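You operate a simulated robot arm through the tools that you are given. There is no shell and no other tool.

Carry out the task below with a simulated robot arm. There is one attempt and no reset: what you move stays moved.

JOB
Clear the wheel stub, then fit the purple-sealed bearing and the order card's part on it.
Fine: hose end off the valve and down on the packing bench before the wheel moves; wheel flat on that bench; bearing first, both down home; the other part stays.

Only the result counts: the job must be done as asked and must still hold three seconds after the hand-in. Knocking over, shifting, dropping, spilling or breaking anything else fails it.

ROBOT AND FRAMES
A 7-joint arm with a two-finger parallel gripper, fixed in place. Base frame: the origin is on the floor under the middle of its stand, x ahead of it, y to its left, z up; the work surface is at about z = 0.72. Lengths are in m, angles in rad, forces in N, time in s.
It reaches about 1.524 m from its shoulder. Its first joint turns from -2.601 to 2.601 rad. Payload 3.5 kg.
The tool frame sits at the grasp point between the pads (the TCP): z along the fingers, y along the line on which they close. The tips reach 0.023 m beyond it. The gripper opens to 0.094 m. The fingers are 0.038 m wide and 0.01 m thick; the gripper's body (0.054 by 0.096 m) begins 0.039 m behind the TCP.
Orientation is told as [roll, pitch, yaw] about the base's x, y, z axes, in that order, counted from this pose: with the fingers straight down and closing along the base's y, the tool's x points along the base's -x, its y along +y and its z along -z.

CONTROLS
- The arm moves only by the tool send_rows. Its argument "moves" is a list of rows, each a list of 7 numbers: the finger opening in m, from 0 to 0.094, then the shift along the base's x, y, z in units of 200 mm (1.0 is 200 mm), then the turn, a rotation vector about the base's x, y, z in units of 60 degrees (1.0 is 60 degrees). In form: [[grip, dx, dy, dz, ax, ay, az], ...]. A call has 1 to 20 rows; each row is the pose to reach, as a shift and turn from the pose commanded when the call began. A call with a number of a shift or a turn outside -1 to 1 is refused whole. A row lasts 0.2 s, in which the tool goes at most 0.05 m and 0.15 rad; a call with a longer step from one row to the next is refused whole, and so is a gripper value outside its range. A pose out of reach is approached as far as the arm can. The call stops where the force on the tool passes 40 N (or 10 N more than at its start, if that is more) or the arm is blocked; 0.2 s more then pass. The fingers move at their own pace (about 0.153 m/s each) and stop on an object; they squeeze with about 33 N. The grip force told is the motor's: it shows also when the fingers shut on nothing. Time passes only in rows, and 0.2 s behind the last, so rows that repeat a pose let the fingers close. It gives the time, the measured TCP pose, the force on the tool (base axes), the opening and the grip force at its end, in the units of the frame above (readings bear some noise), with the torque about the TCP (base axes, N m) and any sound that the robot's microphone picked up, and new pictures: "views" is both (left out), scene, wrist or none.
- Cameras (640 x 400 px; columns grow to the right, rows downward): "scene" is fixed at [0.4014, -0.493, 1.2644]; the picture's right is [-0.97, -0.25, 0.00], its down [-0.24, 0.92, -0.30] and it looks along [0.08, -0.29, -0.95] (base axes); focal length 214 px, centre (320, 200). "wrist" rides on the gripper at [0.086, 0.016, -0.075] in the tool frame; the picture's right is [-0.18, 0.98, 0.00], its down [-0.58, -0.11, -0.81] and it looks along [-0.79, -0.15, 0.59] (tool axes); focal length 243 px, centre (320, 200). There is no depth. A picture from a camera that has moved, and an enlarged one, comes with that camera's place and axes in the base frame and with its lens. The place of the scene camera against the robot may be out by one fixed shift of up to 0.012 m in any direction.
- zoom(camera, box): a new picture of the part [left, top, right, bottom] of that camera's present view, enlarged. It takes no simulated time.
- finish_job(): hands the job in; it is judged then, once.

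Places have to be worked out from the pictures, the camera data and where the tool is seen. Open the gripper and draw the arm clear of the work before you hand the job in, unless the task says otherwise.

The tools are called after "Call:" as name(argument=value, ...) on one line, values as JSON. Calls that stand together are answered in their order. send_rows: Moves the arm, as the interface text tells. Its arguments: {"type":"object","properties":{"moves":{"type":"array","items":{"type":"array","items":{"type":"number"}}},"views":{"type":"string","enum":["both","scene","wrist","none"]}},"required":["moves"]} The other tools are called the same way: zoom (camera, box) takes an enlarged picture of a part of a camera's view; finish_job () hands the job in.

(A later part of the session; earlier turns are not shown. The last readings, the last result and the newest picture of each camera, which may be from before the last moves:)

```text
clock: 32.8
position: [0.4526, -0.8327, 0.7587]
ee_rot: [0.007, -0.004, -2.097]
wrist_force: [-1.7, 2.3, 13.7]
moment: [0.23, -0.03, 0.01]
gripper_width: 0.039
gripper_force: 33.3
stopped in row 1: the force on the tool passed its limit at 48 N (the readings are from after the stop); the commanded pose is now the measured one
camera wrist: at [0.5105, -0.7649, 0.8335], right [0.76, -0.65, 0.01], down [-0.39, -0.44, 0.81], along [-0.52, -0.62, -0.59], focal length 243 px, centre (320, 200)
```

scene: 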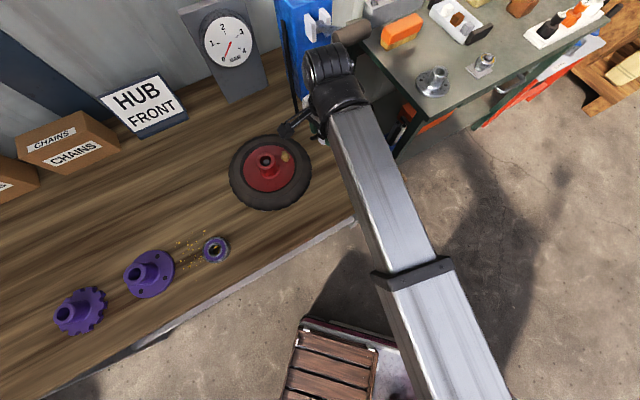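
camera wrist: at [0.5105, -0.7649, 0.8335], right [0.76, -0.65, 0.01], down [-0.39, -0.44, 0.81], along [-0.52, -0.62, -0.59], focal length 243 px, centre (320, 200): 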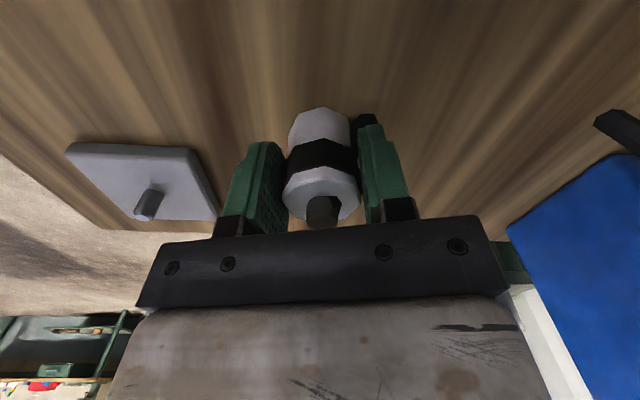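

The chuck is on the bench (upward force felt). Release by opening moderately, then rise straight up.

Call:
send_rows(moves=[[0.045, 0, 0, 0.002, 0, 0, 0], [0.055, 0, 0, 0.004, 0, 0, 0], [0.065, 0, 0, 0.005, 0, 0, 0], [0.065, 0, 0, 0.005, 0, 0, 0]], views="wrist")

```text
clock: 33.8
position: [0.4555, -0.8339, 0.7589]
ee_rot: [0.008, -0.004, -2.095]
wrist_force: [0.2, -0.7, 0.4]
moment: [0.02, 0.03, 0.0]
gripper_width: 0.0647
gripper_force: 0.1
camera wrist: at [0.5109, -0.7654, 0.8337], right [0.76, -0.65, 0.01], down [-0.39, -0.44, 0.81], along [-0.52, -0.62, -0.59], focal length 243 px, centre (320, 200)
```

wrist: 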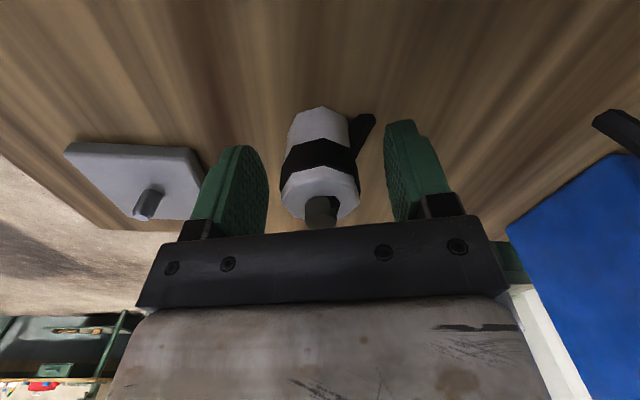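

Call:
send_rows(moves=[[0.065, 0, 0, 0.04, 0, 0, 0], [0.065, 0, 0, 0.12, 0, 0, 0], [0.065, 0, 0, 0.24, 0, 0, 0], [0.065, 0, 0, 0.38, 0, 0, 0], [0.065, 0, 0, 0.52, 0, 0, 0], [0.065, 0, 0, 0.66, 0, 0, 0], [0.065, 0, 0, 0.78, 0, 0, 0], [0.065, 0, 0, 0.85, 0, 0, 0]], views="both")

```text
clock: 35.3
position: [0.4506, -0.8332, 0.8869]
ee_rot: [0.003, 0.003, -2.083]
wrist_force: [30.2, -16.4, -61.7]
moment: [4.09, 4.02, 0.93]
gripper_width: 0.0652
gripper_force: 0.2
stopped in row 7: the force on the tool passed its limit at 133 N (the readings are from after the stop); the commanded pose is now the measured one
camera wrist: at [0.5062, -0.7648, 0.9631], right [0.77, -0.64, 0.0], down [-0.38, -0.46, 0.8], along [-0.51, -0.62, -0.6], focal length 243 px, centre (320, 200)
```

scene: 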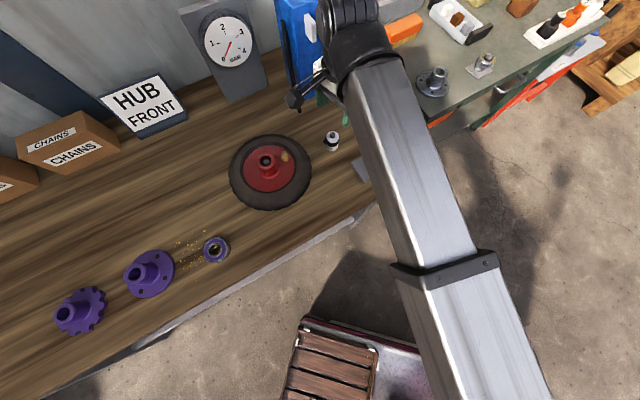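
wrist: 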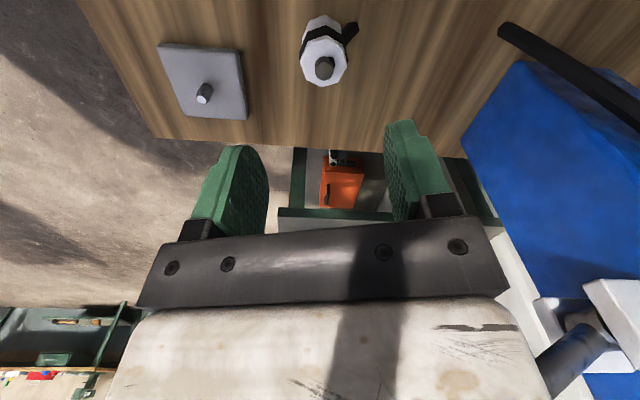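

The hand hit the pump's side handle from below while rising. I'll back down at once, then move out toward the robot before rising.

Call:
send_rows(moves=[[0.065, 0, 0, -0.05, 0, 0, 0], [0.065, 0, 0, -0.12, 0, 0, 0], [0.065, 0, 0, -0.18, 0, 0, 0], [0.065, 0, 0, -0.2, 0, 0, 0]], views="both")

```text
clock: 36.3
position: [0.4414, -0.8265, 0.8551]
ee_rot: [0.001, 0.002, -2.089]
wrist_force: [0.2, -0.2, -0.2]
moment: [0.0, 0.06, 0.01]
gripper_width: 0.0652
gripper_force: 0.0
camera wrist: at [0.4984, -0.7581, 0.9287], right [0.76, -0.65, 0.0], down [-0.38, -0.45, 0.81], along [-0.52, -0.62, -0.59], focal length 243 px, centre (320, 200)
```

scene: 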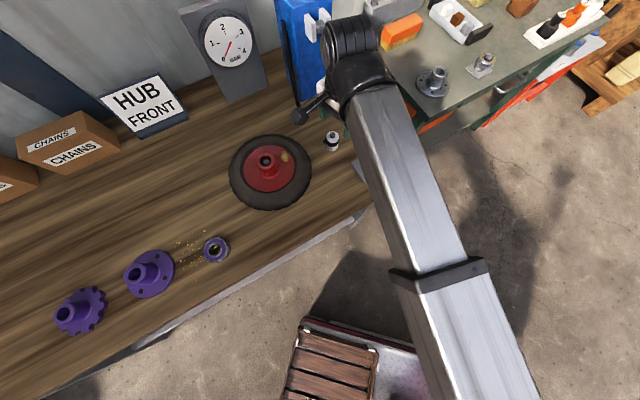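
wrist: 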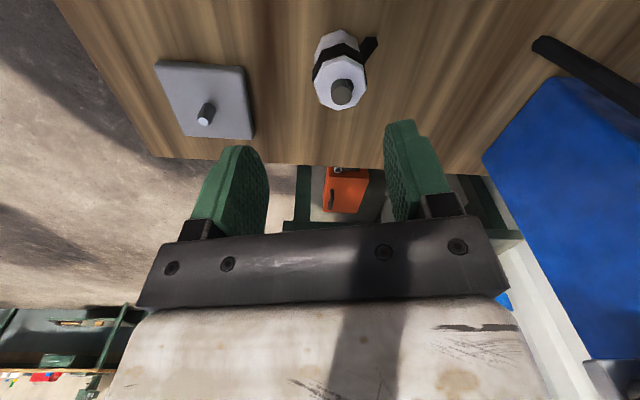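

Call:
send_rows(moves=[[0.065, 0, 0.05, 0.0, 0, 0, 0], [0.065, 0, 0.15, 0.0, 0, 0, 0], [0.065, 0, 0.3, 0.0, 0, 0, 0], [0.065, 0, 0.45, 0.02, 0, 0, 0], [0.065, 0, 0.6, 0.06, 0, 0, 0], [0.065, 0, 0.75, 0.15, 0, 0, 0], [0.065, 0, 0.85, 0.3, 0, 0, 0], [0.065, 0, 0.9, 0.45, 0, 0, 0], [0.065, 0, 0.92, 0.6, 0, 0, 0], [0.065, 0, 0.92, 0.7, 0, 0, 0]], views="both")

```text
clock: 38.5
position: [0.4489, -0.6498, 0.9897]
ee_rot: [0.006, 0.001, -2.088]
wrist_force: [0.3, 1.1, -0.3]
moment: [0.01, -0.01, -0.01]
gripper_width: 0.065
gripper_force: 0.1
camera wrist: at [0.5058, -0.5817, 1.065], right [0.76, -0.65, 0.0], down [-0.39, -0.45, 0.81], along [-0.52, -0.62, -0.59], focal length 243 px, centre (320, 200)
```

scene: 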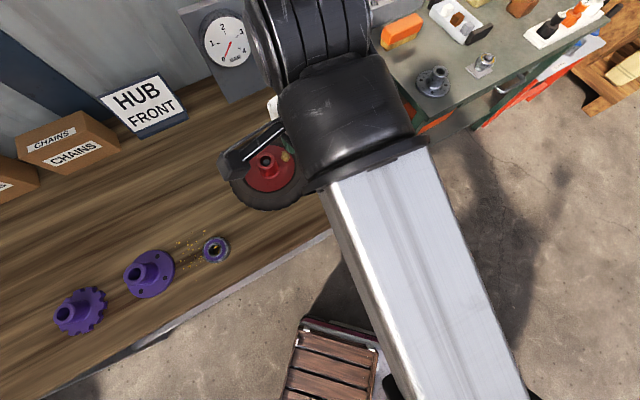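
wrist: 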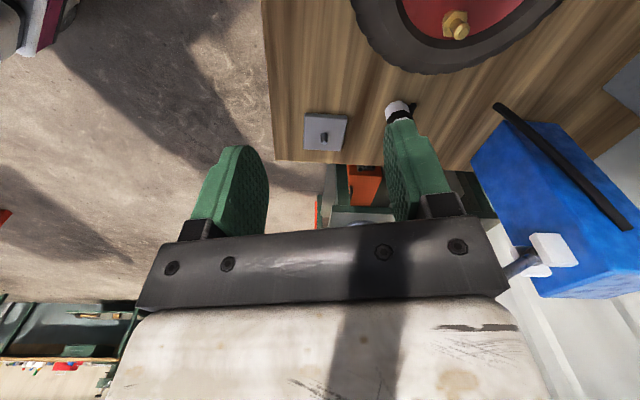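

Clear now. Next I move over the wheel's hub (about (0.5785, -0.689)) keeping this yaw, which keeps the fingers clear of the brass valve.

Call:
send_rows(moves=[[0.075, 0.06, -0.01, 0.0, 0, 0, 0], [0.075, 0.16, -0.04, -0.02, 0, 0, 0], [0.075, 0.3, -0.08, -0.05, 0, 0, 0], [0.075, 0.44, -0.12, -0.08, 0, 0, 0], [0.075, 0.56, -0.16, -0.12, 0, 0, 0], [0.075, 0.63, -0.19, -0.15, 0, 0, 0], [0.075, 0.65, -0.195, -0.16, 0, 0, 0], [0.075, 0.65, -0.195, -0.16, 0, 0, 0]], views="both")

Call:
zoom(camera="wrist", box=[220, 0, 460, 160])

Call:
zoom(camera="scene", box=[260, 0, 420, 180])

```text
clock: 40.3
position: [0.5797, -0.6902, 0.9577]
ee_rot: [0.004, 0.0, -2.086]
wrist_force: [-0.1, -0.4, -0.6]
moment: [0.01, 0.01, -0.01]
gripper_width: 0.0749
gripper_force: 0.0
camera wrist: at [0.6358, -0.6226, 1.0324], right [0.76, -0.65, 0.0], down [-0.39, -0.45, 0.81], along [-0.52, -0.62, -0.59], focal length 243 px, centre (320, 200)
```

scene: 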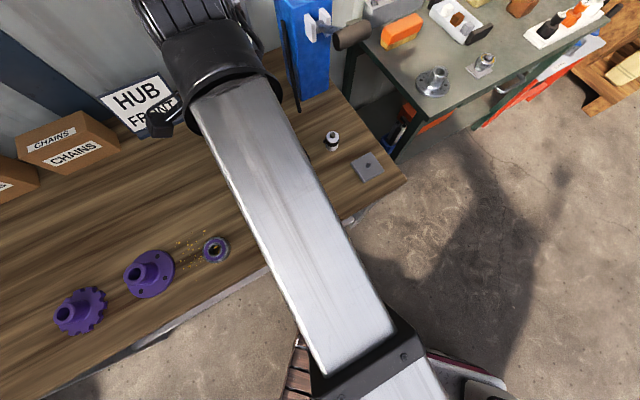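
wrist: 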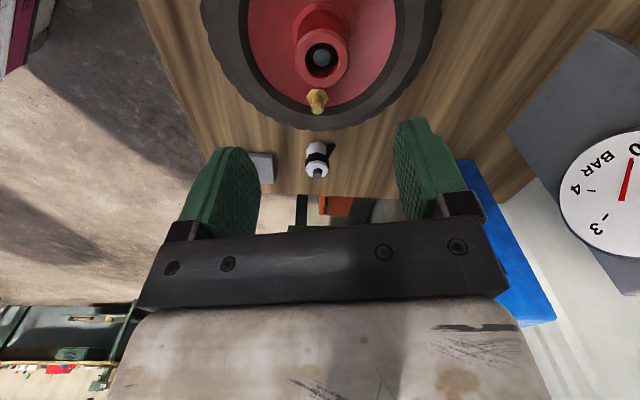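

```text
2.50 times, centred on (340, 80) of wrist
camera zoom: at [0.6358, -0.6226, 1.0324], right [0.76, -0.65, 0.0], down [-0.39, -0.45, 0.81], along [-0.52, -0.62, -0.59], focal length 606 px, centre (270, 500)
```

zoom: 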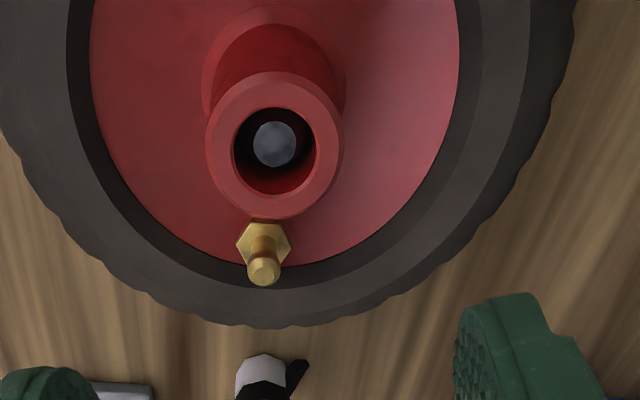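

```text
2.22 times, centred on (340, 90) of scene
camera zoom: at [0.4014, -0.493, 1.2644], right [-0.97, -0.25, 0.0], down [-0.24, 0.92, -0.3], along [0.08, -0.29, -0.95], focal length 477 px, centre (276, 444)
```

zoom: 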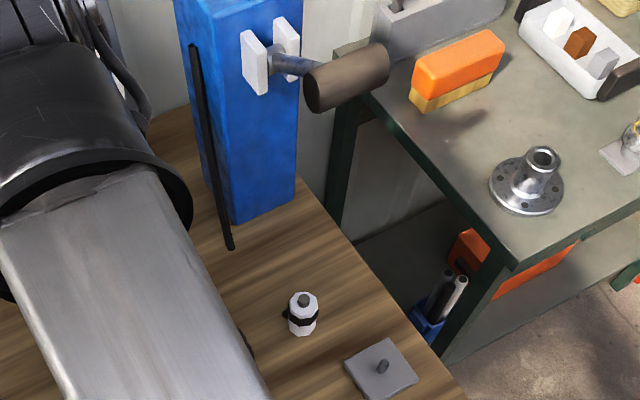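

The pump and its mallet are unmoved. The hub's top ring lies on the TCP line within ~1 mm, so I descend to TCP z≈0.815 around the hub neck and close.

Call:
send_rows(moves=[[0.075, 0.006, 0, -0.05, 0, 0, 0], [0.075, 0.006, 0, -0.15, 0, 0, 0], [0.075, 0.006, 0, -0.28, 0, 0, 0], [0.075, 0.006, 0, -0.42, 0, 0, 0], [0.075, 0.006, 0, -0.55, 0, 0, 0], [0.075, 0.006, 0, -0.64, 0, 0, 0], [0.075, 0.006, 0, -0.7, 0, 0, 0], [0.075, 0.006, 0, -0.715, 0, 0, 0], [0.075, 0.006, 0, -0.715, 0, 0, 0]], views="wrist")

```text
clock: 41.9
position: [0.5797, -0.6905, 0.8252]
ee_rot: [0.007, 0.0, -2.087]
wrist_force: [0.1, 1.7, 18.9]
moment: [0.62, 0.62, -0.05]
gripper_width: 0.0751
gripper_force: 0.1
stopped in row 8: the force on the tool passed its limit at 62 N (the readings are from after the stop); the commanded pose is now the measured one
camera wrist: at [0.6362, -0.622, 0.9002], right [0.76, -0.65, 0.01], down [-0.39, -0.45, 0.81], along [-0.52, -0.62, -0.59], focal length 243 px, centre (320, 200)
```

wrist: 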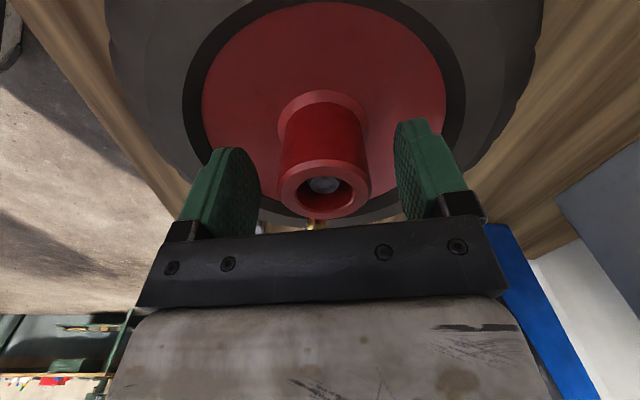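

A fingertip touched the wheel's red disc at about z 0.80. I'll raise 4 mm and close on the hub neck there.

Call:
send_rows(moves=[[0.075, 0, 0, 0.01, 0, 0, 0], [0.075, 0, 0, 0.02, 0, 0, 0], [0.06, 0, 0, 0.02, 0, 0, 0], [0.045, 0, 0, 0.02, 0, 0, 0], [0.03, 0, 0, 0.02, 0, 0, 0], [0.0, 0, 0, 0.02, 0, 0, 0], [0.0, 0, 0, 0.02, 0, 0, 0]], views="both")

```text
clock: 43.5
position: [0.5796, -0.6927, 0.8288]
ee_rot: [0.007, -0.003, -2.085]
wrist_force: [6.6, -5.7, 2.2]
moment: [-0.14, -0.21, 0.05]
gripper_width: 0.0436
gripper_force: 33.3
camera wrist: at [0.637, -0.6232, 0.9035], right [0.76, -0.65, 0.01], down [-0.39, -0.45, 0.81], along [-0.52, -0.62, -0.59], focal length 243 px, centre (320, 200)
```

scene: 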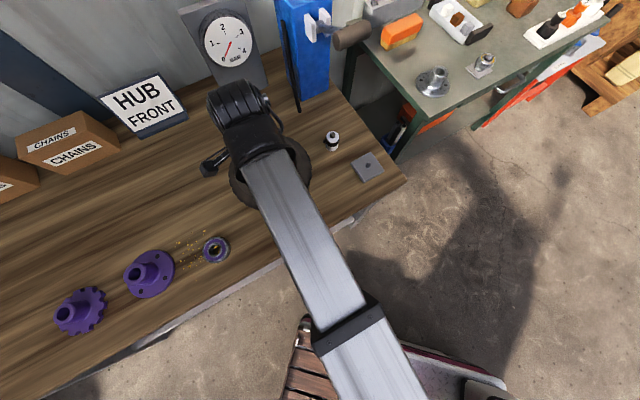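
wrist: 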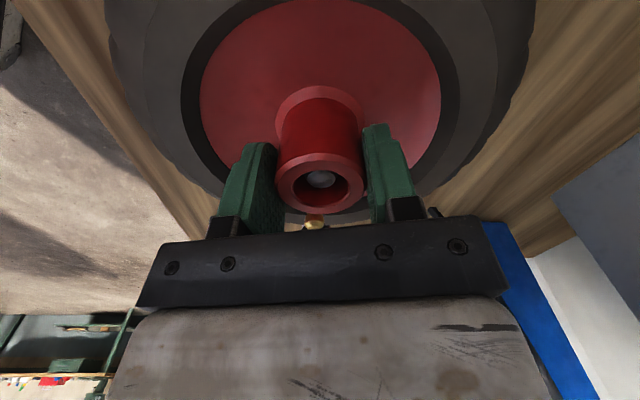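

Hub neck gripped (43.6 mm). Lift slowly straight up off the stub, watching the force.

Call:
send_rows(moves=[[0.0, 0.003, -0.003, 0.01, 0, 0, 0], [0.0, 0.003, -0.003, 0.03, 0, 0, 0], [0.0, 0.003, -0.003, 0.06, 0, 0, 0], [0.0, 0.003, -0.003, 0.1, 0, 0, 0], [0.0, 0.003, -0.003, 0.13, 0, 0, 0], [0.0, 0.003, -0.003, 0.15, 0, 0, 0]], views="wrist")

```text
clock: 44.9
position: [0.5791, -0.6905, 0.8583]
ee_rot: [0.008, 0.0, -2.086]
wrist_force: [0.1, 0.8, -12.5]
moment: [0.03, -0.01, 0.03]
gripper_width: 0.0436
gripper_force: 32.8
camera wrist: at [0.6366, -0.6228, 0.933], right [0.76, -0.65, 0.01], down [-0.39, -0.45, 0.81], along [-0.52, -0.62, -0.59], focal length 243 px, centre (320, 200)
```

wrist: 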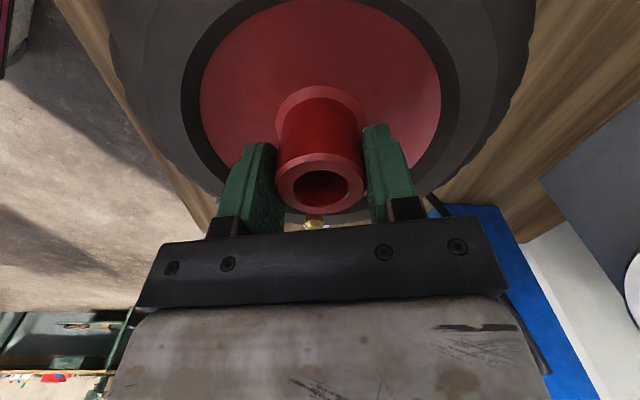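

The wheel (≈1.3 kg) comes up freely. Continue lifting.

Call:
send_rows(moves=[[0.0, 0, 0, 0.04, 0, 0, 0], [0.0, 0, 0, 0.1, 0, 0, 0], [0.0, 0, 0, 0.18, 0, 0, 0], [0.0, 0, 0, 0.26, 0, 0, 0], [0.0, 0, 0, 0.34, 0, 0, 0], [0.0, 0, 0, 0.42, 0, 0, 0], [0.0, 0, 0, 0.49, 0, 0, 0], [0.0, 0, 0, 0.53, 0, 0, 0], [0.0, 0, 0, 0.55, 0, 0, 0]], views="both")

```text
clock: 46.9
position: [0.5803, -0.6921, 0.9666]
ee_rot: [0.006, 0.001, -2.089]
wrist_force: [-0.5, -0.1, -12.3]
moment: [0.04, -0.03, 0.02]
gripper_width: 0.0436
gripper_force: 32.5
camera wrist: at [0.6377, -0.6238, 1.0424], right [0.76, -0.65, 0.01], down [-0.39, -0.45, 0.81], along [-0.52, -0.62, -0.59], focal length 243 px, centre (320, 200)
```

scene: 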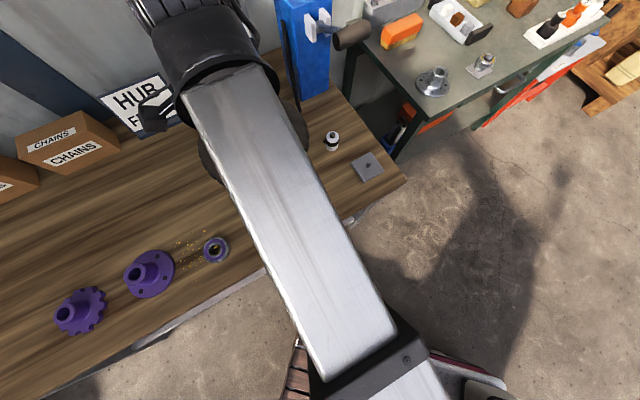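
wrist: 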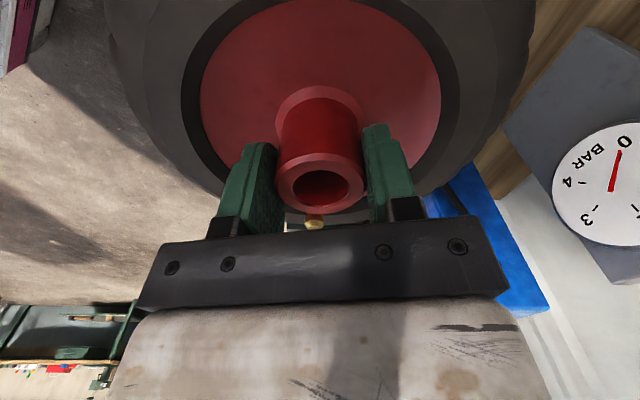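

Wheel is up 0.138 m. I'll raise a little more and carry it toward the free area at about (0.88, -0.60) between the flange and the order card.

Call:
send_rows(moves=[[0.0, 0, 0, 0.05, 0, 0, 0], [0.0, 0, 0, 0.12, 0, 0, 0], [0.0, 0.03, 0.01, 0.15, 0, 0, 0], [0.0, 0.1, 0.03, 0.15, 0, 0, 0], [0.0, 0.2, 0.06, 0.15, 0, 0, 0], [0.0, 0.32, 0.1, 0.15, 0, 0, 0], [0.0, 0.44, 0.14, 0.15, 0, 0, 0], [0.0, 0.56, 0.17, 0.15, 0, 0, 0], [0.0, 0.67, 0.2, 0.15, 0, 0, 0], [0.0, 0.75, 0.225, 0.15, 0, 0, 0], [0.0, 0.8, 0.24, 0.15, 0, 0, 0], [0.0, 0.8, 0.24, 0.15, 0, 0, 0]], views="both")

```text
clock: 49.5
position: [0.7411, -0.6429, 0.998]
ee_rot: [0.008, 0.001, -2.089]
wrist_force: [-0.1, -0.2, -12.0]
moment: [0.01, -0.01, 0.01]
gripper_width: 0.0433
gripper_force: 32.4
camera wrist: at [0.7979, -0.5743, 1.073], right [0.76, -0.65, 0.01], down [-0.39, -0.45, 0.81], along [-0.52, -0.62, -0.59], focal length 243 px, centre (320, 200)
```

scene: 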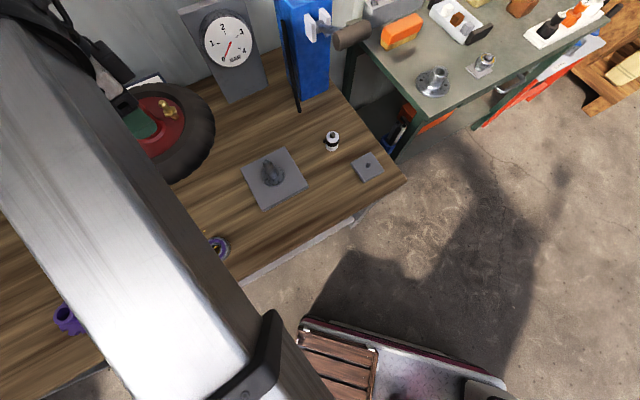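
wrist: 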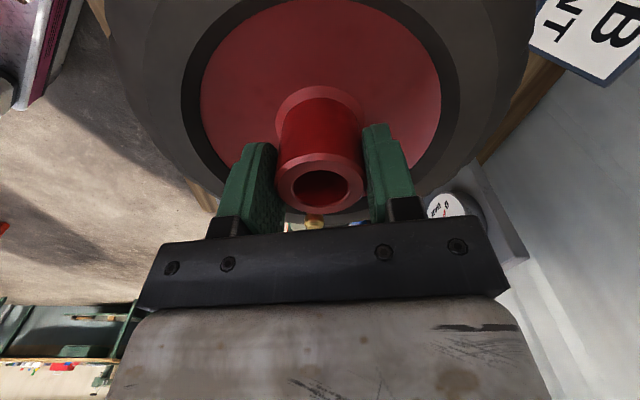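

Call:
zoom(camera="scene", box=[225, 130, 325, 215])

```text
4.71 times, centred on (275, 172) of scene
camera zoom: at [0.4014, -0.493, 1.2644], right [-0.97, -0.25, 0.0], down [-0.24, 0.92, -0.3], along [0.08, -0.29, -0.95], focal length 1009 px, centre (532, 329)
```

zoom: 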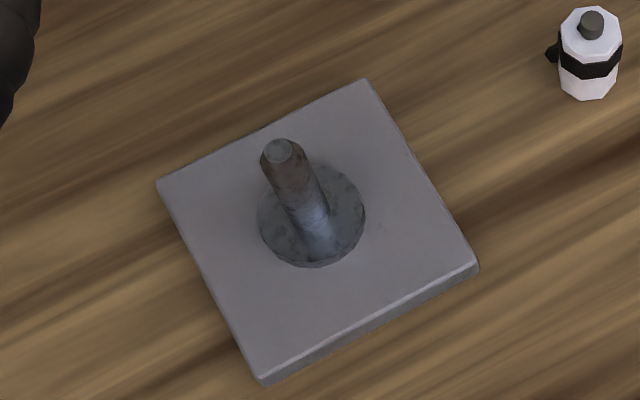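

The stub is now visible: a plate with a shoulder disc and a ~20 mm shaft whose top is near z 0.818. I continue carrying the wheel to (0.88, -0.60) and start lowering.

Call:
send_rows(moves=[[0.0, 0.03, 0.01, 0.0, 0, 0, 0], [0.0, 0.1, 0.03, 0.0, 0, 0, 0], [0.0, 0.2, 0.06, 0.0, 0, 0, 0], [0.0, 0.32, 0.1, 0.0, 0, 0, 0], [0.0, 0.44, 0.13, 0.0, 0, 0, 0], [0.0, 0.55, 0.165, 0.0, 0, 0, 0], [0.0, 0.64, 0.19, -0.02, 0, 0, 0], [0.0, 0.69, 0.203, -0.08, 0, 0, 0], [0.0, 0.7, 0.205, -0.18, 0, 0, 0], [0.0, 0.7, 0.205, -0.3, 0, 0, 0], [0.0, 0.7, 0.205, -0.42, 0, 0, 0], [0.0, 0.7, 0.205, -0.54, 0, 0, 0], [0.0, 0.7, 0.205, -0.64, 0, 0, 0], [0.0, 0.7, 0.205, -0.7, 0, 0, 0], [0.0, 0.7, 0.205, -0.7, 0, 0, 0]], views="both")

```text
clock: 52.7
position: [0.8794, -0.6035, 0.858]
ee_rot: [0.007, 0.0, -2.088]
wrist_force: [-0.4, -1.0, -12.4]
moment: [0.05, -0.01, 0.01]
gripper_width: 0.0432
gripper_force: 33.2
camera wrist: at [0.9364, -0.5348, 0.932], right [0.76, -0.65, 0.01], down [-0.39, -0.45, 0.81], along [-0.52, -0.62, -0.59], focal length 243 px, centre (320, 200)
```

scene: 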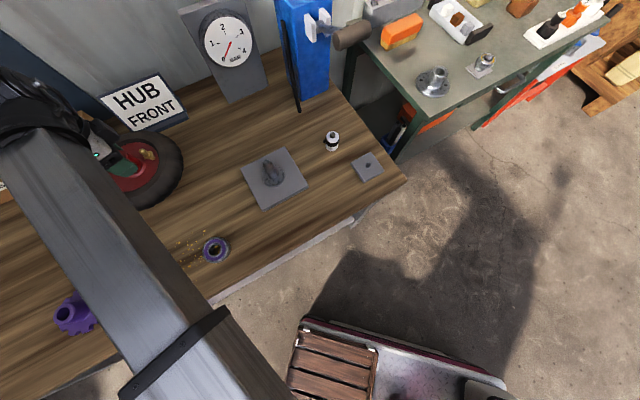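
wrist: 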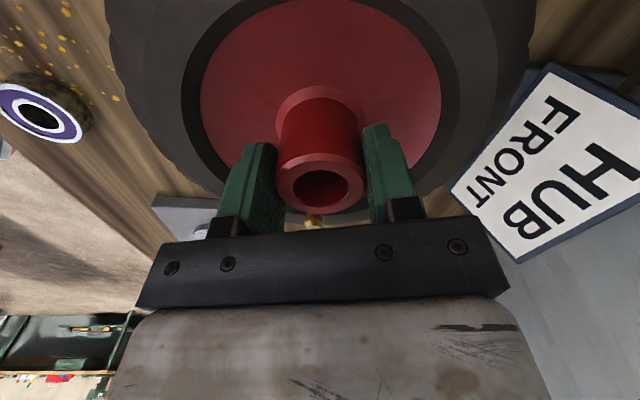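

Clearances look fine (≈70 mm to the card). Lower gently toward contact.

Call:
send_rows(moves=[[0.0, 0, 0, -0.03, 0, 0, 0], [0.0, 0, 0, -0.08, 0, 0, 0], [0.0, 0, 0, -0.13, 0, 0, 0], [0.0, 0, 0, -0.17, 0, 0, 0], [0.0, 0, 0, -0.19, 0, 0, 0], [0.0, 0, 0, -0.2, 0, 0, 0]], views="none")

```text
clock: 54.1
position: [0.8809, -0.6023, 0.8165]
ee_rot: [0.009, -0.001, -2.089]
wrist_force: [-0.1, -0.2, -11.7]
moment: [0.06, -0.02, 0.0]
gripper_width: 0.0435
gripper_force: 33.0
```

Still hanging free at TCP z 0.8165; continue in 1 mm steps.

Call:
send_rows(moves=[[0.0, 0, 0, -0.005, 0, 0, 0], [0.0, 0, 0, -0.01, 0, 0, 0], [0.0, 0, 0, -0.015, 0, 0, 0], [0.0, 0, 0, -0.02, 0, 0, 0], [0.0, 0, 0, -0.025, 0, 0, 0]], views="none")

```text
clock: 55.3
position: [0.8809, -0.6021, 0.8115]
ee_rot: [0.007, -0.001, -2.087]
wrist_force: [0.2, 0.3, -11.8]
moment: [0.03, -0.02, -0.01]
gripper_width: 0.0434
gripper_force: 32.8
```

Call:
send_rows(moves=[[0.0, 0, 0, -0.005, 0, 0, 0], [0.0, 0, 0, -0.01, 0, 0, 0], [0.0, 0, 0, -0.015, 0, 0, 0], [0.0, 0, 0, -0.02, 0, 0, 0]], views="none")

```text
clock: 56.3
position: [0.8796, -0.6022, 0.8091]
ee_rot: [0.008, 0.001, -2.088]
wrist_force: [0.3, -0.6, -12.2]
moment: [0.04, 0.0, -0.01]
gripper_width: 0.0434
gripper_force: 33.1
```

Call:
send_rows(moves=[[0.0, 0, 0, -0.005, 0, 0, 0], [0.0, 0, 0, -0.01, 0, 0, 0], [0.0, 0, 0, -0.015, 0, 0, 0], [0.0, 0, 0, -0.02, 0, 0, 0]], views="wrist")

```text
clock: 57.3
position: [0.8799, -0.6026, 0.8053]
ee_rot: [0.007, 0.0, -2.087]
wrist_force: [-0.1, 0.3, -11.8]
moment: [0.03, -0.04, 0.01]
gripper_width: 0.0435
gripper_force: 32.5
camera wrist: at [0.9374, -0.5342, 0.8795], right [0.76, -0.65, 0.01], down [-0.39, -0.45, 0.81], along [-0.52, -0.62, -0.59], focal length 243 px, centre (320, 200)
```

wrist: 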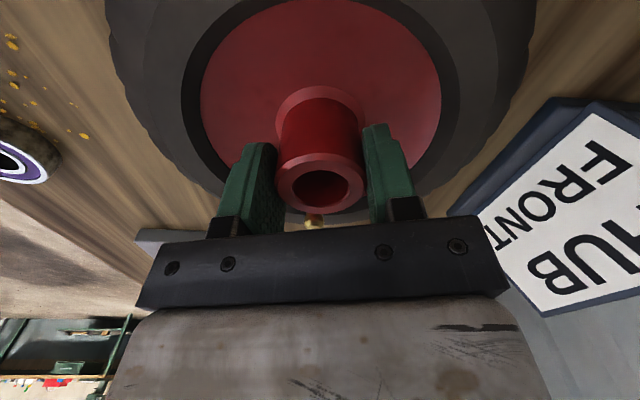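

Call:
send_rows(moves=[[0.0, 0, 0, -0.005, 0, 0, 0], [0.0, 0, 0, -0.01, 0, 0, 0], [0.0, 0, 0, -0.015, 0, 0, 0], [0.0, 0, 0, -0.02, 0, 0, 0]], views="none")

```text
clock: 58.3
position: [0.8807, -0.6024, 0.8006]
ee_rot: [0.008, 0.0, -2.087]
wrist_force: [0.7, -1.3, -11.8]
moment: [0.04, -0.02, -0.02]
gripper_width: 0.0435
gripper_force: 32.9
```

Call:
send_rows(moves=[[0.0, 0, 0, -0.005, 0, 0, 0], [0.0, 0, 0, -0.01, 0, 0, 0], [0.0, 0, 0, -0.015, 0, 0, 0], [0.0, 0, 0, -0.02, 0, 0, 0]], views="none")

```text
clock: 59.3
position: [0.8797, -0.6032, 0.7996]
ee_rot: [0.009, -0.001, -2.085]
wrist_force: [5.3, -3.2, 13.8]
moment: [0.39, 1.12, 0.26]
gripper_width: 0.0437
gripper_force: 32.6
```

The wheel touches the bench (load now carried). I'll ease up slightly and open the gripper.

Call:
send_rows(moves=[[0.0, 0, 0, 0.005, 0, 0, 0], [0.046, 0, 0, 0.006, 0, 0, 0], [0.055, 0, 0, 0.006, 0, 0, 0], [0.065, 0, 0, 0.006, 0, 0, 0], [0.075, 0, 0, 0.006, 0, 0, 0], [0.075, 0, 0, 0.01, 0, 0, 0]], views="wrist")

```text
clock: 60.7
position: [0.8796, -0.602, 0.7987]
ee_rot: [0.007, 0.001, -2.088]
wrist_force: [-0.5, -0.6, -0.2]
moment: [0.03, -0.02, 0.0]
gripper_width: 0.0748
gripper_force: 0.0
camera wrist: at [0.9372, -0.534, 0.8738], right [0.76, -0.65, 0.01], down [-0.39, -0.45, 0.81], along [-0.52, -0.62, -0.59], focal length 243 px, centre (320, 200)
```

wrist: 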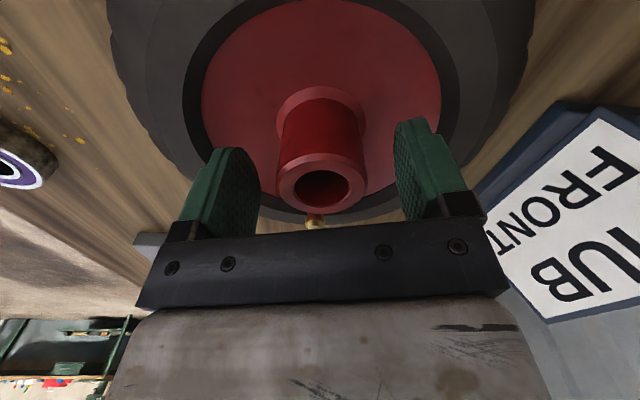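

Wheel released and lying flat. Rise straight up clear of the hub.

Call:
send_rows(moves=[[0.075, 0, 0, 0.04, 0, 0, 0], [0.075, 0, 0, 0.12, 0, 0, 0], [0.075, 0, 0, 0.25, 0, 0, 0], [0.075, 0, 0, 0.4, 0, 0, 0], [0.075, 0, 0, 0.55, 0, 0, 0], [0.075, 0, 0, 0.7, 0, 0, 0], [0.075, 0, 0, 0.85, 0, 0, 0], [0.075, 0, 0, 0.95, 0, 0, 0], [0.075, 0, 0, 1.0, 0, 0, 0]], views="both")

```text
clock: 62.7
position: [0.8799, -0.6007, 0.9993]
ee_rot: [0.007, 0.0, -2.089]
wrist_force: [-0.4, -0.3, -0.8]
moment: [0.02, 0.0, 0.0]
gripper_width: 0.0752
gripper_force: 0.1
camera wrist: at [0.937, -0.5337, 1.0732], right [0.76, -0.65, 0.01], down [-0.39, -0.45, 0.81], along [-0.52, -0.62, -0.59], focal length 243 px, centre (320, 200)
```

scene: 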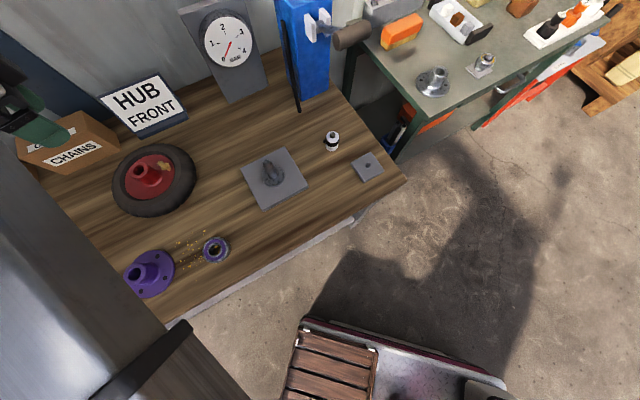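
wrist: 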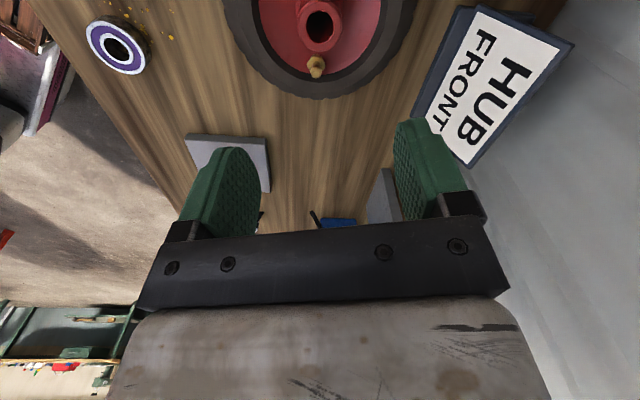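

Wheel lies flat at the chosen spot. Next I go over the bearing near (0.66, -0.474) for a close look.

Call:
send_rows(moves=[[0.085, -0.05, 0.03, 0.0, 0, 0, 0], [0.085, -0.15, 0.09, 0.0, 0, 0, 0], [0.085, -0.3, 0.17, 0.0, 0, 0, 0], [0.085, -0.46, 0.26, -0.02, 0, 0, 0], [0.085, -0.62, 0.35, -0.04, 0, 0, 0], [0.085, -0.77, 0.44, -0.08, 0, 0, 0], [0.085, -0.9, 0.52, -0.12, 0, 0, 0], [0.085, -0.98, 0.58, -0.16, 0, 0, 0], [0.085, -1.0, 0.62, -0.2, 0, 0, 0], [0.085, -1.0, 0.635, -0.22, 0, 0, 0]], views="both")

```text
clock: 64.9
position: [0.6798, -0.4742, 0.9538]
ee_rot: [0.007, -0.001, -2.088]
wrist_force: [1.0, 0.4, 1.0]
moment: [0.0, 0.0, -0.02]
gripper_width: 0.085
gripper_force: 0.1
camera wrist: at [0.737, -0.4062, 1.0292], right [0.76, -0.65, 0.01], down [-0.39, -0.45, 0.81], along [-0.52, -0.62, -0.59], focal length 243 px, centre (320, 200)
```

scene: 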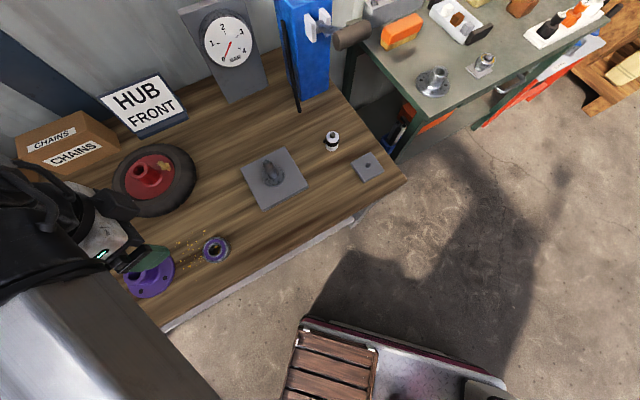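
wrist: 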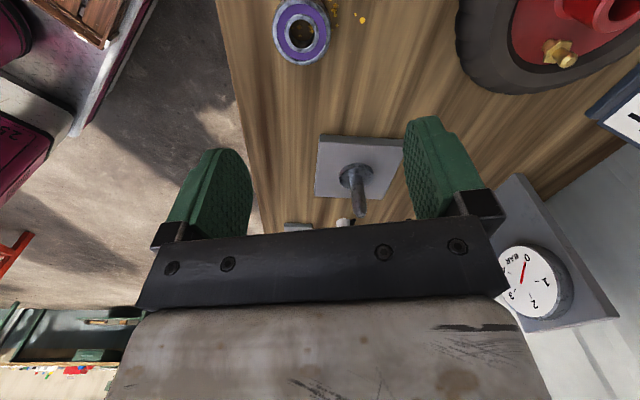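

Call:
zoom(camera="wrist", box=[240, 0, 400, 100])

Call:
zoom(camera="wrist", box=[280, 120, 420, 230])

Call:
zoom(camera="scene", box=[100, 130, 260, 300])

```text
4.00 times, centred on (320, 50) of wrist
camera zoom: at [0.737, -0.4062, 1.0292], right [0.76, -0.65, 0.01], down [-0.39, -0.45, 0.81], along [-0.52, -0.62, -0.59], focal length 970 px, centre (320, 800)
```

zoom: 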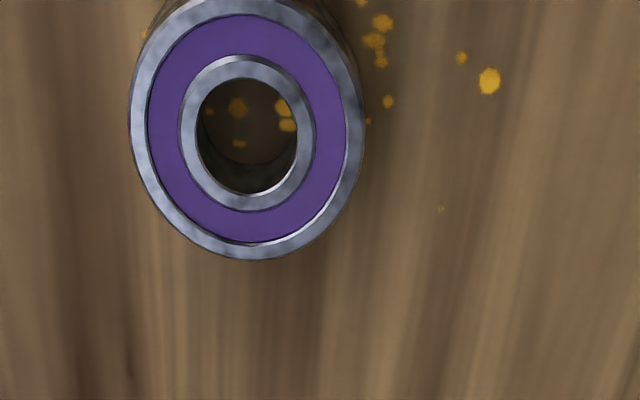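

```text
3.64 times, centred on (350, 175) of wrist
camera zoom: at [0.737, -0.4062, 1.0292], right [0.76, -0.65, 0.01], down [-0.39, -0.45, 0.81], along [-0.52, -0.62, -0.59], focal length 882 px, centre (211, 291)
```

zoom: 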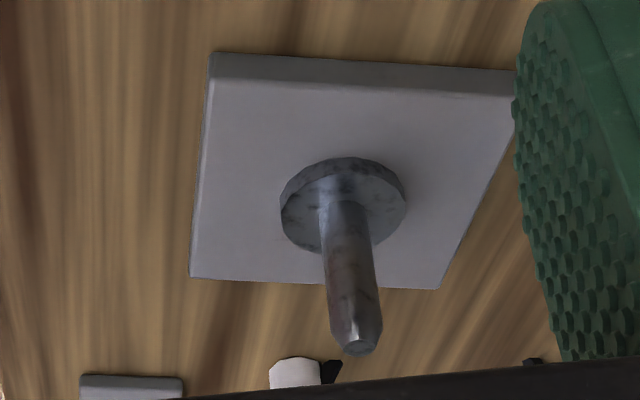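

```text
2.35 times, centred on (180, 215) of scene
camera zoom: at [0.4014, -0.493, 1.2644], right [-0.97, -0.25, 0.0], down [-0.24, 0.92, -0.3], along [0.08, -0.29, -0.95], focal length 505 px, centre (649, 165)
```

zoom: 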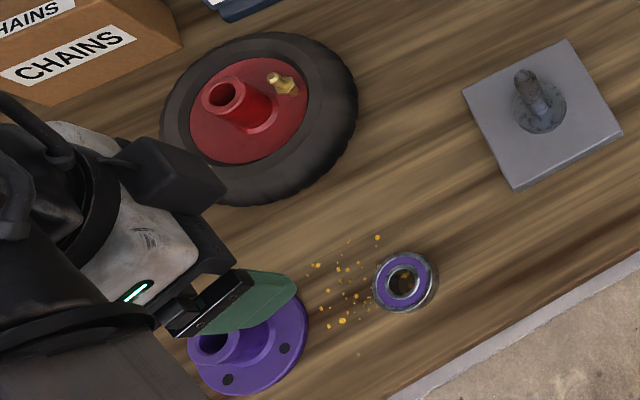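

The bearing (OD ≈62 mm, bore ≈27 mm, ≈20 mm tall) is at about (0.657, -0.471). I'll shift over it, descend part way and verify.

Call:
send_rows(moves=[[0.085, -0.03, 0.004, -0.05, 0, 0, 0], [0.085, -0.08, 0.01, -0.15, 0, 0, 0], [0.085, -0.11, 0.016, -0.28, 0, 0, 0], [0.085, -0.114, 0.016, -0.42, 0, 0, 0], [0.085, -0.114, 0.016, -0.55, 0, 0, 0], [0.085, -0.114, 0.016, -0.63, 0, 0, 0], [0.085, -0.114, 0.016, -0.67, 0, 0, 0]], views="wrist")

Call:
zoom(camera="wrist", box=[160, 40, 480, 240])

```text
clock: 66.5
position: [0.6567, -0.4732, 0.8219]
ee_rot: [0.007, 0.0, -2.087]
wrist_force: [-0.3, -1.0, 0.3]
moment: [0.01, 0.02, 0.01]
gripper_width: 0.0851
gripper_force: 0.2
camera wrist: at [0.7144, -0.4046, 0.8964], right [0.76, -0.65, 0.01], down [-0.39, -0.45, 0.81], along [-0.52, -0.62, -0.59], focal length 243 px, centre (320, 200)
```

wrist: 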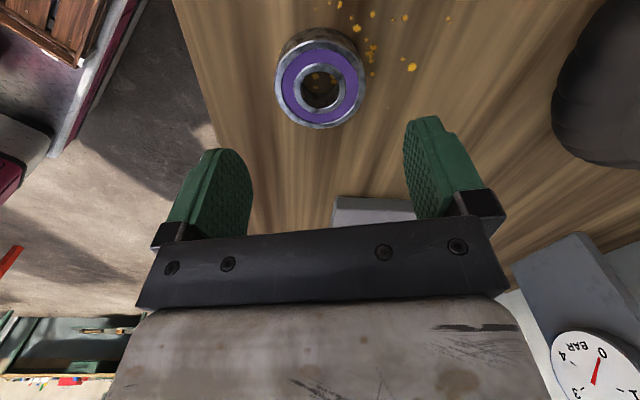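

```text
2.00 times, centred on (320, 140) of wrist
camera zoom: at [0.7144, -0.4046, 0.8964], right [0.76, -0.65, 0.01], down [-0.39, -0.45, 0.81], along [-0.52, -0.62, -0.59], focal length 485 px, centre (320, 320)
```

zoom: 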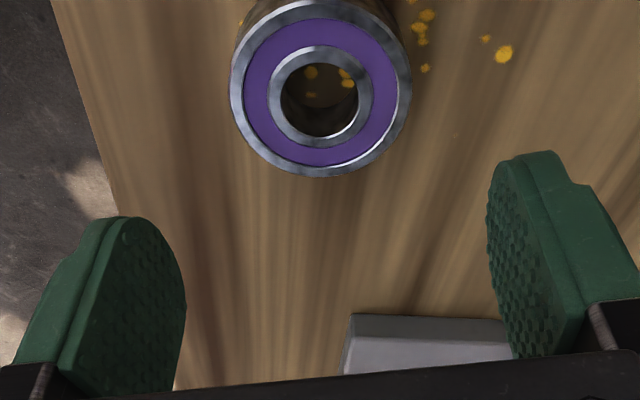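

The bearing is centred within ~3 mm; a small correction, then descend to grasp height (TCP z≈0.748).

Call:
send_rows(moves=[[0.085, 0.0075, 0.01, -0.04, 0, 0, 0], [0.085, 0.0075, 0.01, -0.12, 0, 0, 0], [0.085, 0.0075, 0.01, -0.21, 0, 0, 0], [0.085, 0.0075, 0.01, -0.29, 0, 0, 0], [0.085, 0.0075, 0.01, -0.34, 0, 0, 0], [0.085, 0.0075, 0.01, -0.36, 0, 0, 0], [0.085, 0.0075, 0.01, -0.37, 0, 0, 0]], views="wrist")

```text
clock: 68.1
position: [0.6597, -0.4701, 0.7472]
ee_rot: [0.005, -0.001, -2.088]
wrist_force: [-0.3, 0.1, -0.2]
moment: [0.03, 0.0, -0.02]
gripper_width: 0.085
gripper_force: 0.0
camera wrist: at [0.7159, -0.4025, 0.8216], right [0.76, -0.65, 0.01], down [-0.39, -0.45, 0.81], along [-0.52, -0.62, -0.59], focal length 243 px, centre (320, 200)
```

wrist: 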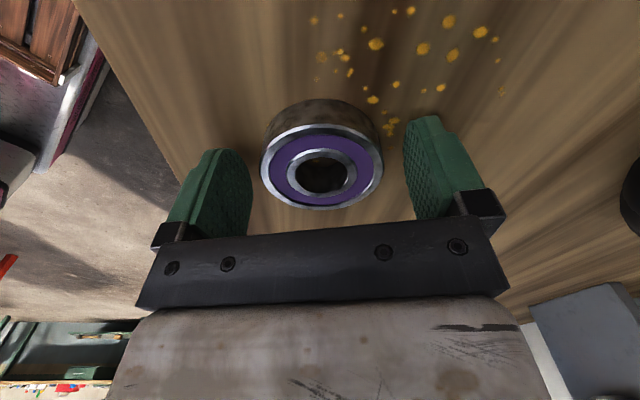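

Well centred; close on the bearing.

Call:
send_rows(moves=[[0.075, 0, 0, 0, 0, 0, 0], [0.065, 0, 0, 0, 0, 0, 0], [0.05, 0, 0, 0, 0, 0, 0], [0.03, 0, 0, 0, 0, 0, 0], [0.0, 0, 0, 0, 0, 0, 0], [0.0, 0, 0, 0, 0, 0, 0]], views="wrist")

```text
clock: 69.5
position: [0.6594, -0.471, 0.7468]
ee_rot: [0.008, 0.0, -2.087]
wrist_force: [-1.0, 0.0, -0.4]
moment: [0.01, 0.0, 0.02]
gripper_width: 0.0609
gripper_force: 32.9
camera wrist: at [0.7159, -0.4025, 0.8216], right [0.76, -0.65, 0.01], down [-0.39, -0.45, 0.81], along [-0.52, -0.62, -0.59], focal length 243 px, centre (320, 200)
```

wrist: 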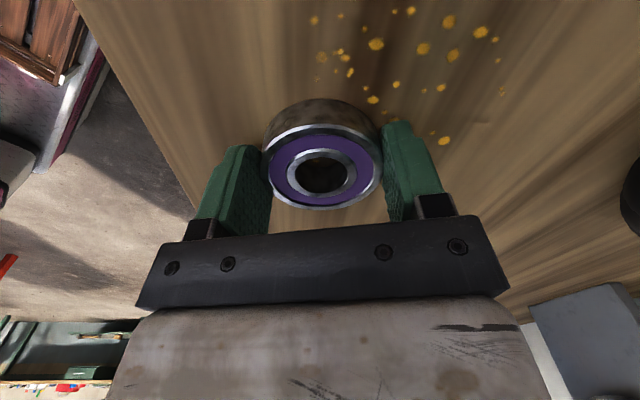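

Call:
zoom(camera="wrist", box=[220, 80, 420, 220])

Call:
send_rows(moves=[[0.0, 0, 0, 0.02, 0, 0, 0], [0.0, 0, 0, 0.07, 0, 0, 0], [0.0, 0, 0, 0.16, 0, 0, 0], [0.0, 0, 0, 0.28, 0, 0, 0], [0.0, 0, 0, 0.42, 0, 0, 0], [0.0, 0, 0, 0.56, 0, 0, 0], [0.0, 0, 0, 0.7, 0, 0, 0], [0.0, 0, 0, 0.8, 0, 0, 0], [0.0, 0, 0, 0.85, 0, 0, 0]], views="both")

```text
2.86 times, centred on (320, 150) of wrist
camera zoom: at [0.7159, -0.4025, 0.8216], right [0.76, -0.65, 0.01], down [-0.39, -0.45, 0.81], along [-0.52, -0.62, -0.59], focal length 693 px, centre (320, 343)
```

zoom: 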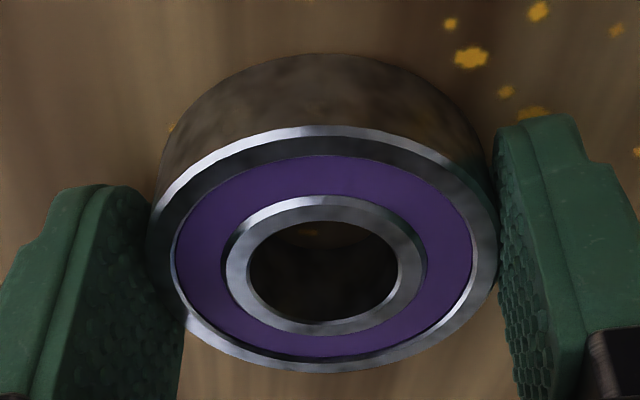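

```text
clock: 71.5
position: [0.6576, -0.4697, 0.917]
ee_rot: [0.006, 0.0, -2.088]
wrist_force: [-0.2, -0.3, -3.0]
moment: [-0.03, 0.0, 0.02]
gripper_width: 0.0606
gripper_force: 33.0
camera wrist: at [0.7148, -0.4018, 0.9917], right [0.76, -0.65, 0.01], down [-0.39, -0.45, 0.81], along [-0.52, -0.62, -0.59], focal length 243 px, centre (320, 200)
```

scene: 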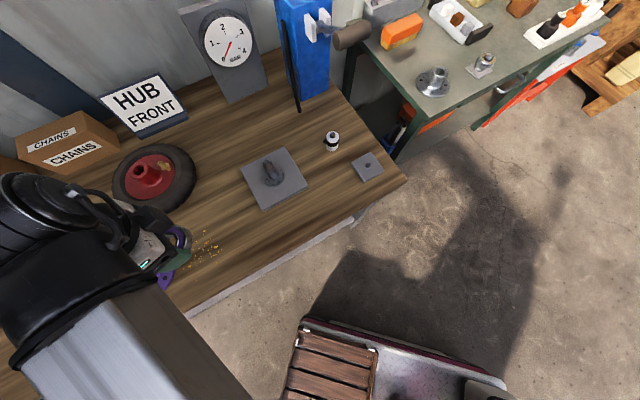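
wrist: 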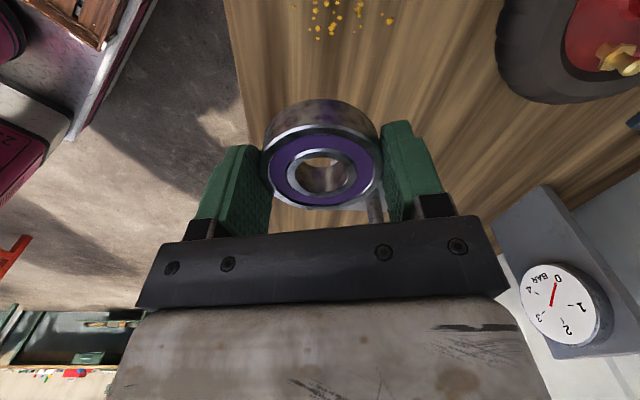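

Bearing is held. Now carry it toward the stub, staying high, then look at the stub tip past the bearing for fine alignment.

Call:
send_rows(moves=[[0.0, -0.02, -0.06, 0.02, 0, 0, 0], [0.0, -0.06, -0.16, 0.05, 0, 0, 0], [0.0, -0.11, -0.3, 0.08, 0, 0, 0], [0.0, -0.17, -0.45, 0.1, 0, 0, 0], [0.0, -0.23, -0.6, 0.1, 0, 0, 0], [0.0, -0.29, -0.75, 0.1, 0, 0, 0], [0.0, -0.33, -0.87, 0.1, 0, 0, 0], [0.0, -0.36, -0.96, 0.1, 0, 0, 0], [0.0, -0.37, -1.0, 0.1, 0, 0, 0]], views="wrist")

```text
clock: 73.5
position: [0.5851, -0.6691, 0.9378]
ee_rot: [0.007, -0.001, -2.085]
wrist_force: [0.4, -0.4, -2.8]
moment: [0.03, 0.01, -0.03]
gripper_width: 0.0609
gripper_force: 33.1
camera wrist: at [0.6422, -0.6015, 1.0121], right [0.76, -0.64, 0.01], down [-0.39, -0.45, 0.81], along [-0.52, -0.62, -0.59], focal length 243 px, centre (320, 200)
```

wrist: 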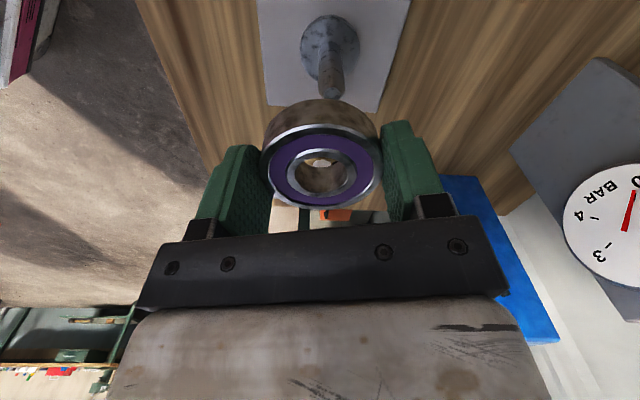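

Call:
zoom(camera="wrist", box=[250, 0, 410, 110])

```text
3.64 times, centred on (330, 55) of wrist
camera zoom: at [0.6422, -0.6015, 1.0121], right [0.76, -0.64, 0.01], down [-0.39, -0.45, 0.81], along [-0.52, -0.62, -0.59], focal length 882 px, centre (284, 727)
```

zoom: 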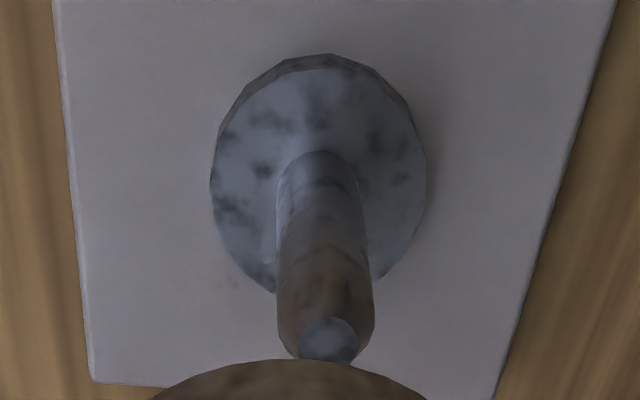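

Stub axis found at about (0.5775, -0.6936), tip z ≈0.8185, shoulder ≈0.744. Shift over it and check alignment with the tip still visible.

Call:
send_rows(moves=[[0.0, -0.005, -0.02, 0, 0, 0, 0], [0.0, -0.015, -0.055, -0.02, 0, 0, 0], [0.0, -0.025, -0.09, -0.05, 0, 0, 0], [0.0, -0.0305, -0.1085, -0.08, 0, 0, 0], [0.0, -0.0305, -0.1085, -0.09, 0, 0, 0], [0.0, -0.0305, -0.1085, -0.09, 0, 0, 0]], views="wrist")

Call:
zoom(camera="wrist", box=[240, 20, 400, 220])

```text
clock: 74.9
position: [0.5786, -0.6923, 0.9179]
ee_rot: [0.007, 0.001, -2.087]
wrist_force: [-0.7, 0.0, -3.1]
moment: [0.01, -0.02, -0.01]
gripper_width: 0.061
gripper_force: 33.2
camera wrist: at [0.6356, -0.6236, 0.9938], right [0.76, -0.65, 0.01], down [-0.39, -0.45, 0.81], along [-0.52, -0.62, -0.59], focal length 243 px, centre (320, 200)
```

wrist: 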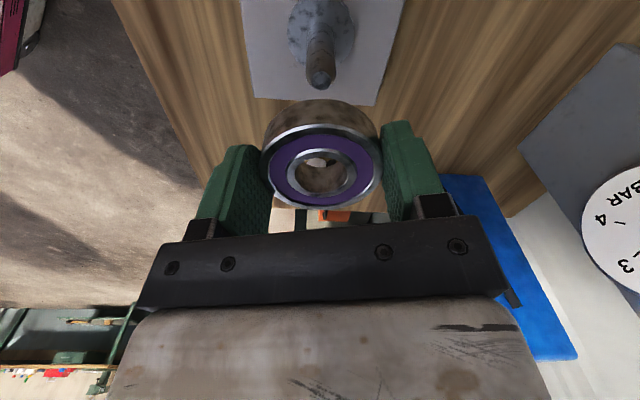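

```text
2.00 times, centred on (320, 120) of wrist
camera zoom: at [0.6356, -0.6236, 0.9938], right [0.76, -0.65, 0.01], down [-0.39, -0.45, 0.81], along [-0.52, -0.62, -0.59], focal length 485 px, centre (320, 360)
```

zoom: 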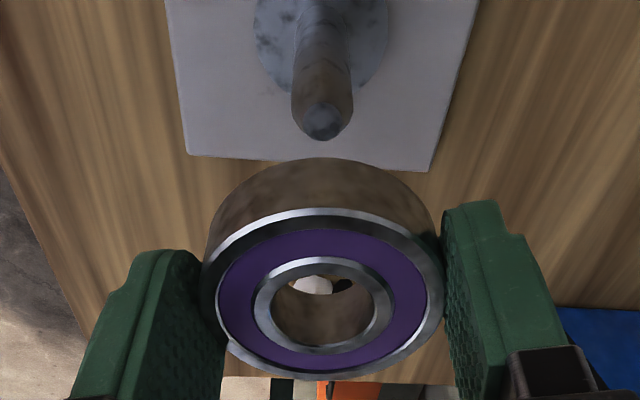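

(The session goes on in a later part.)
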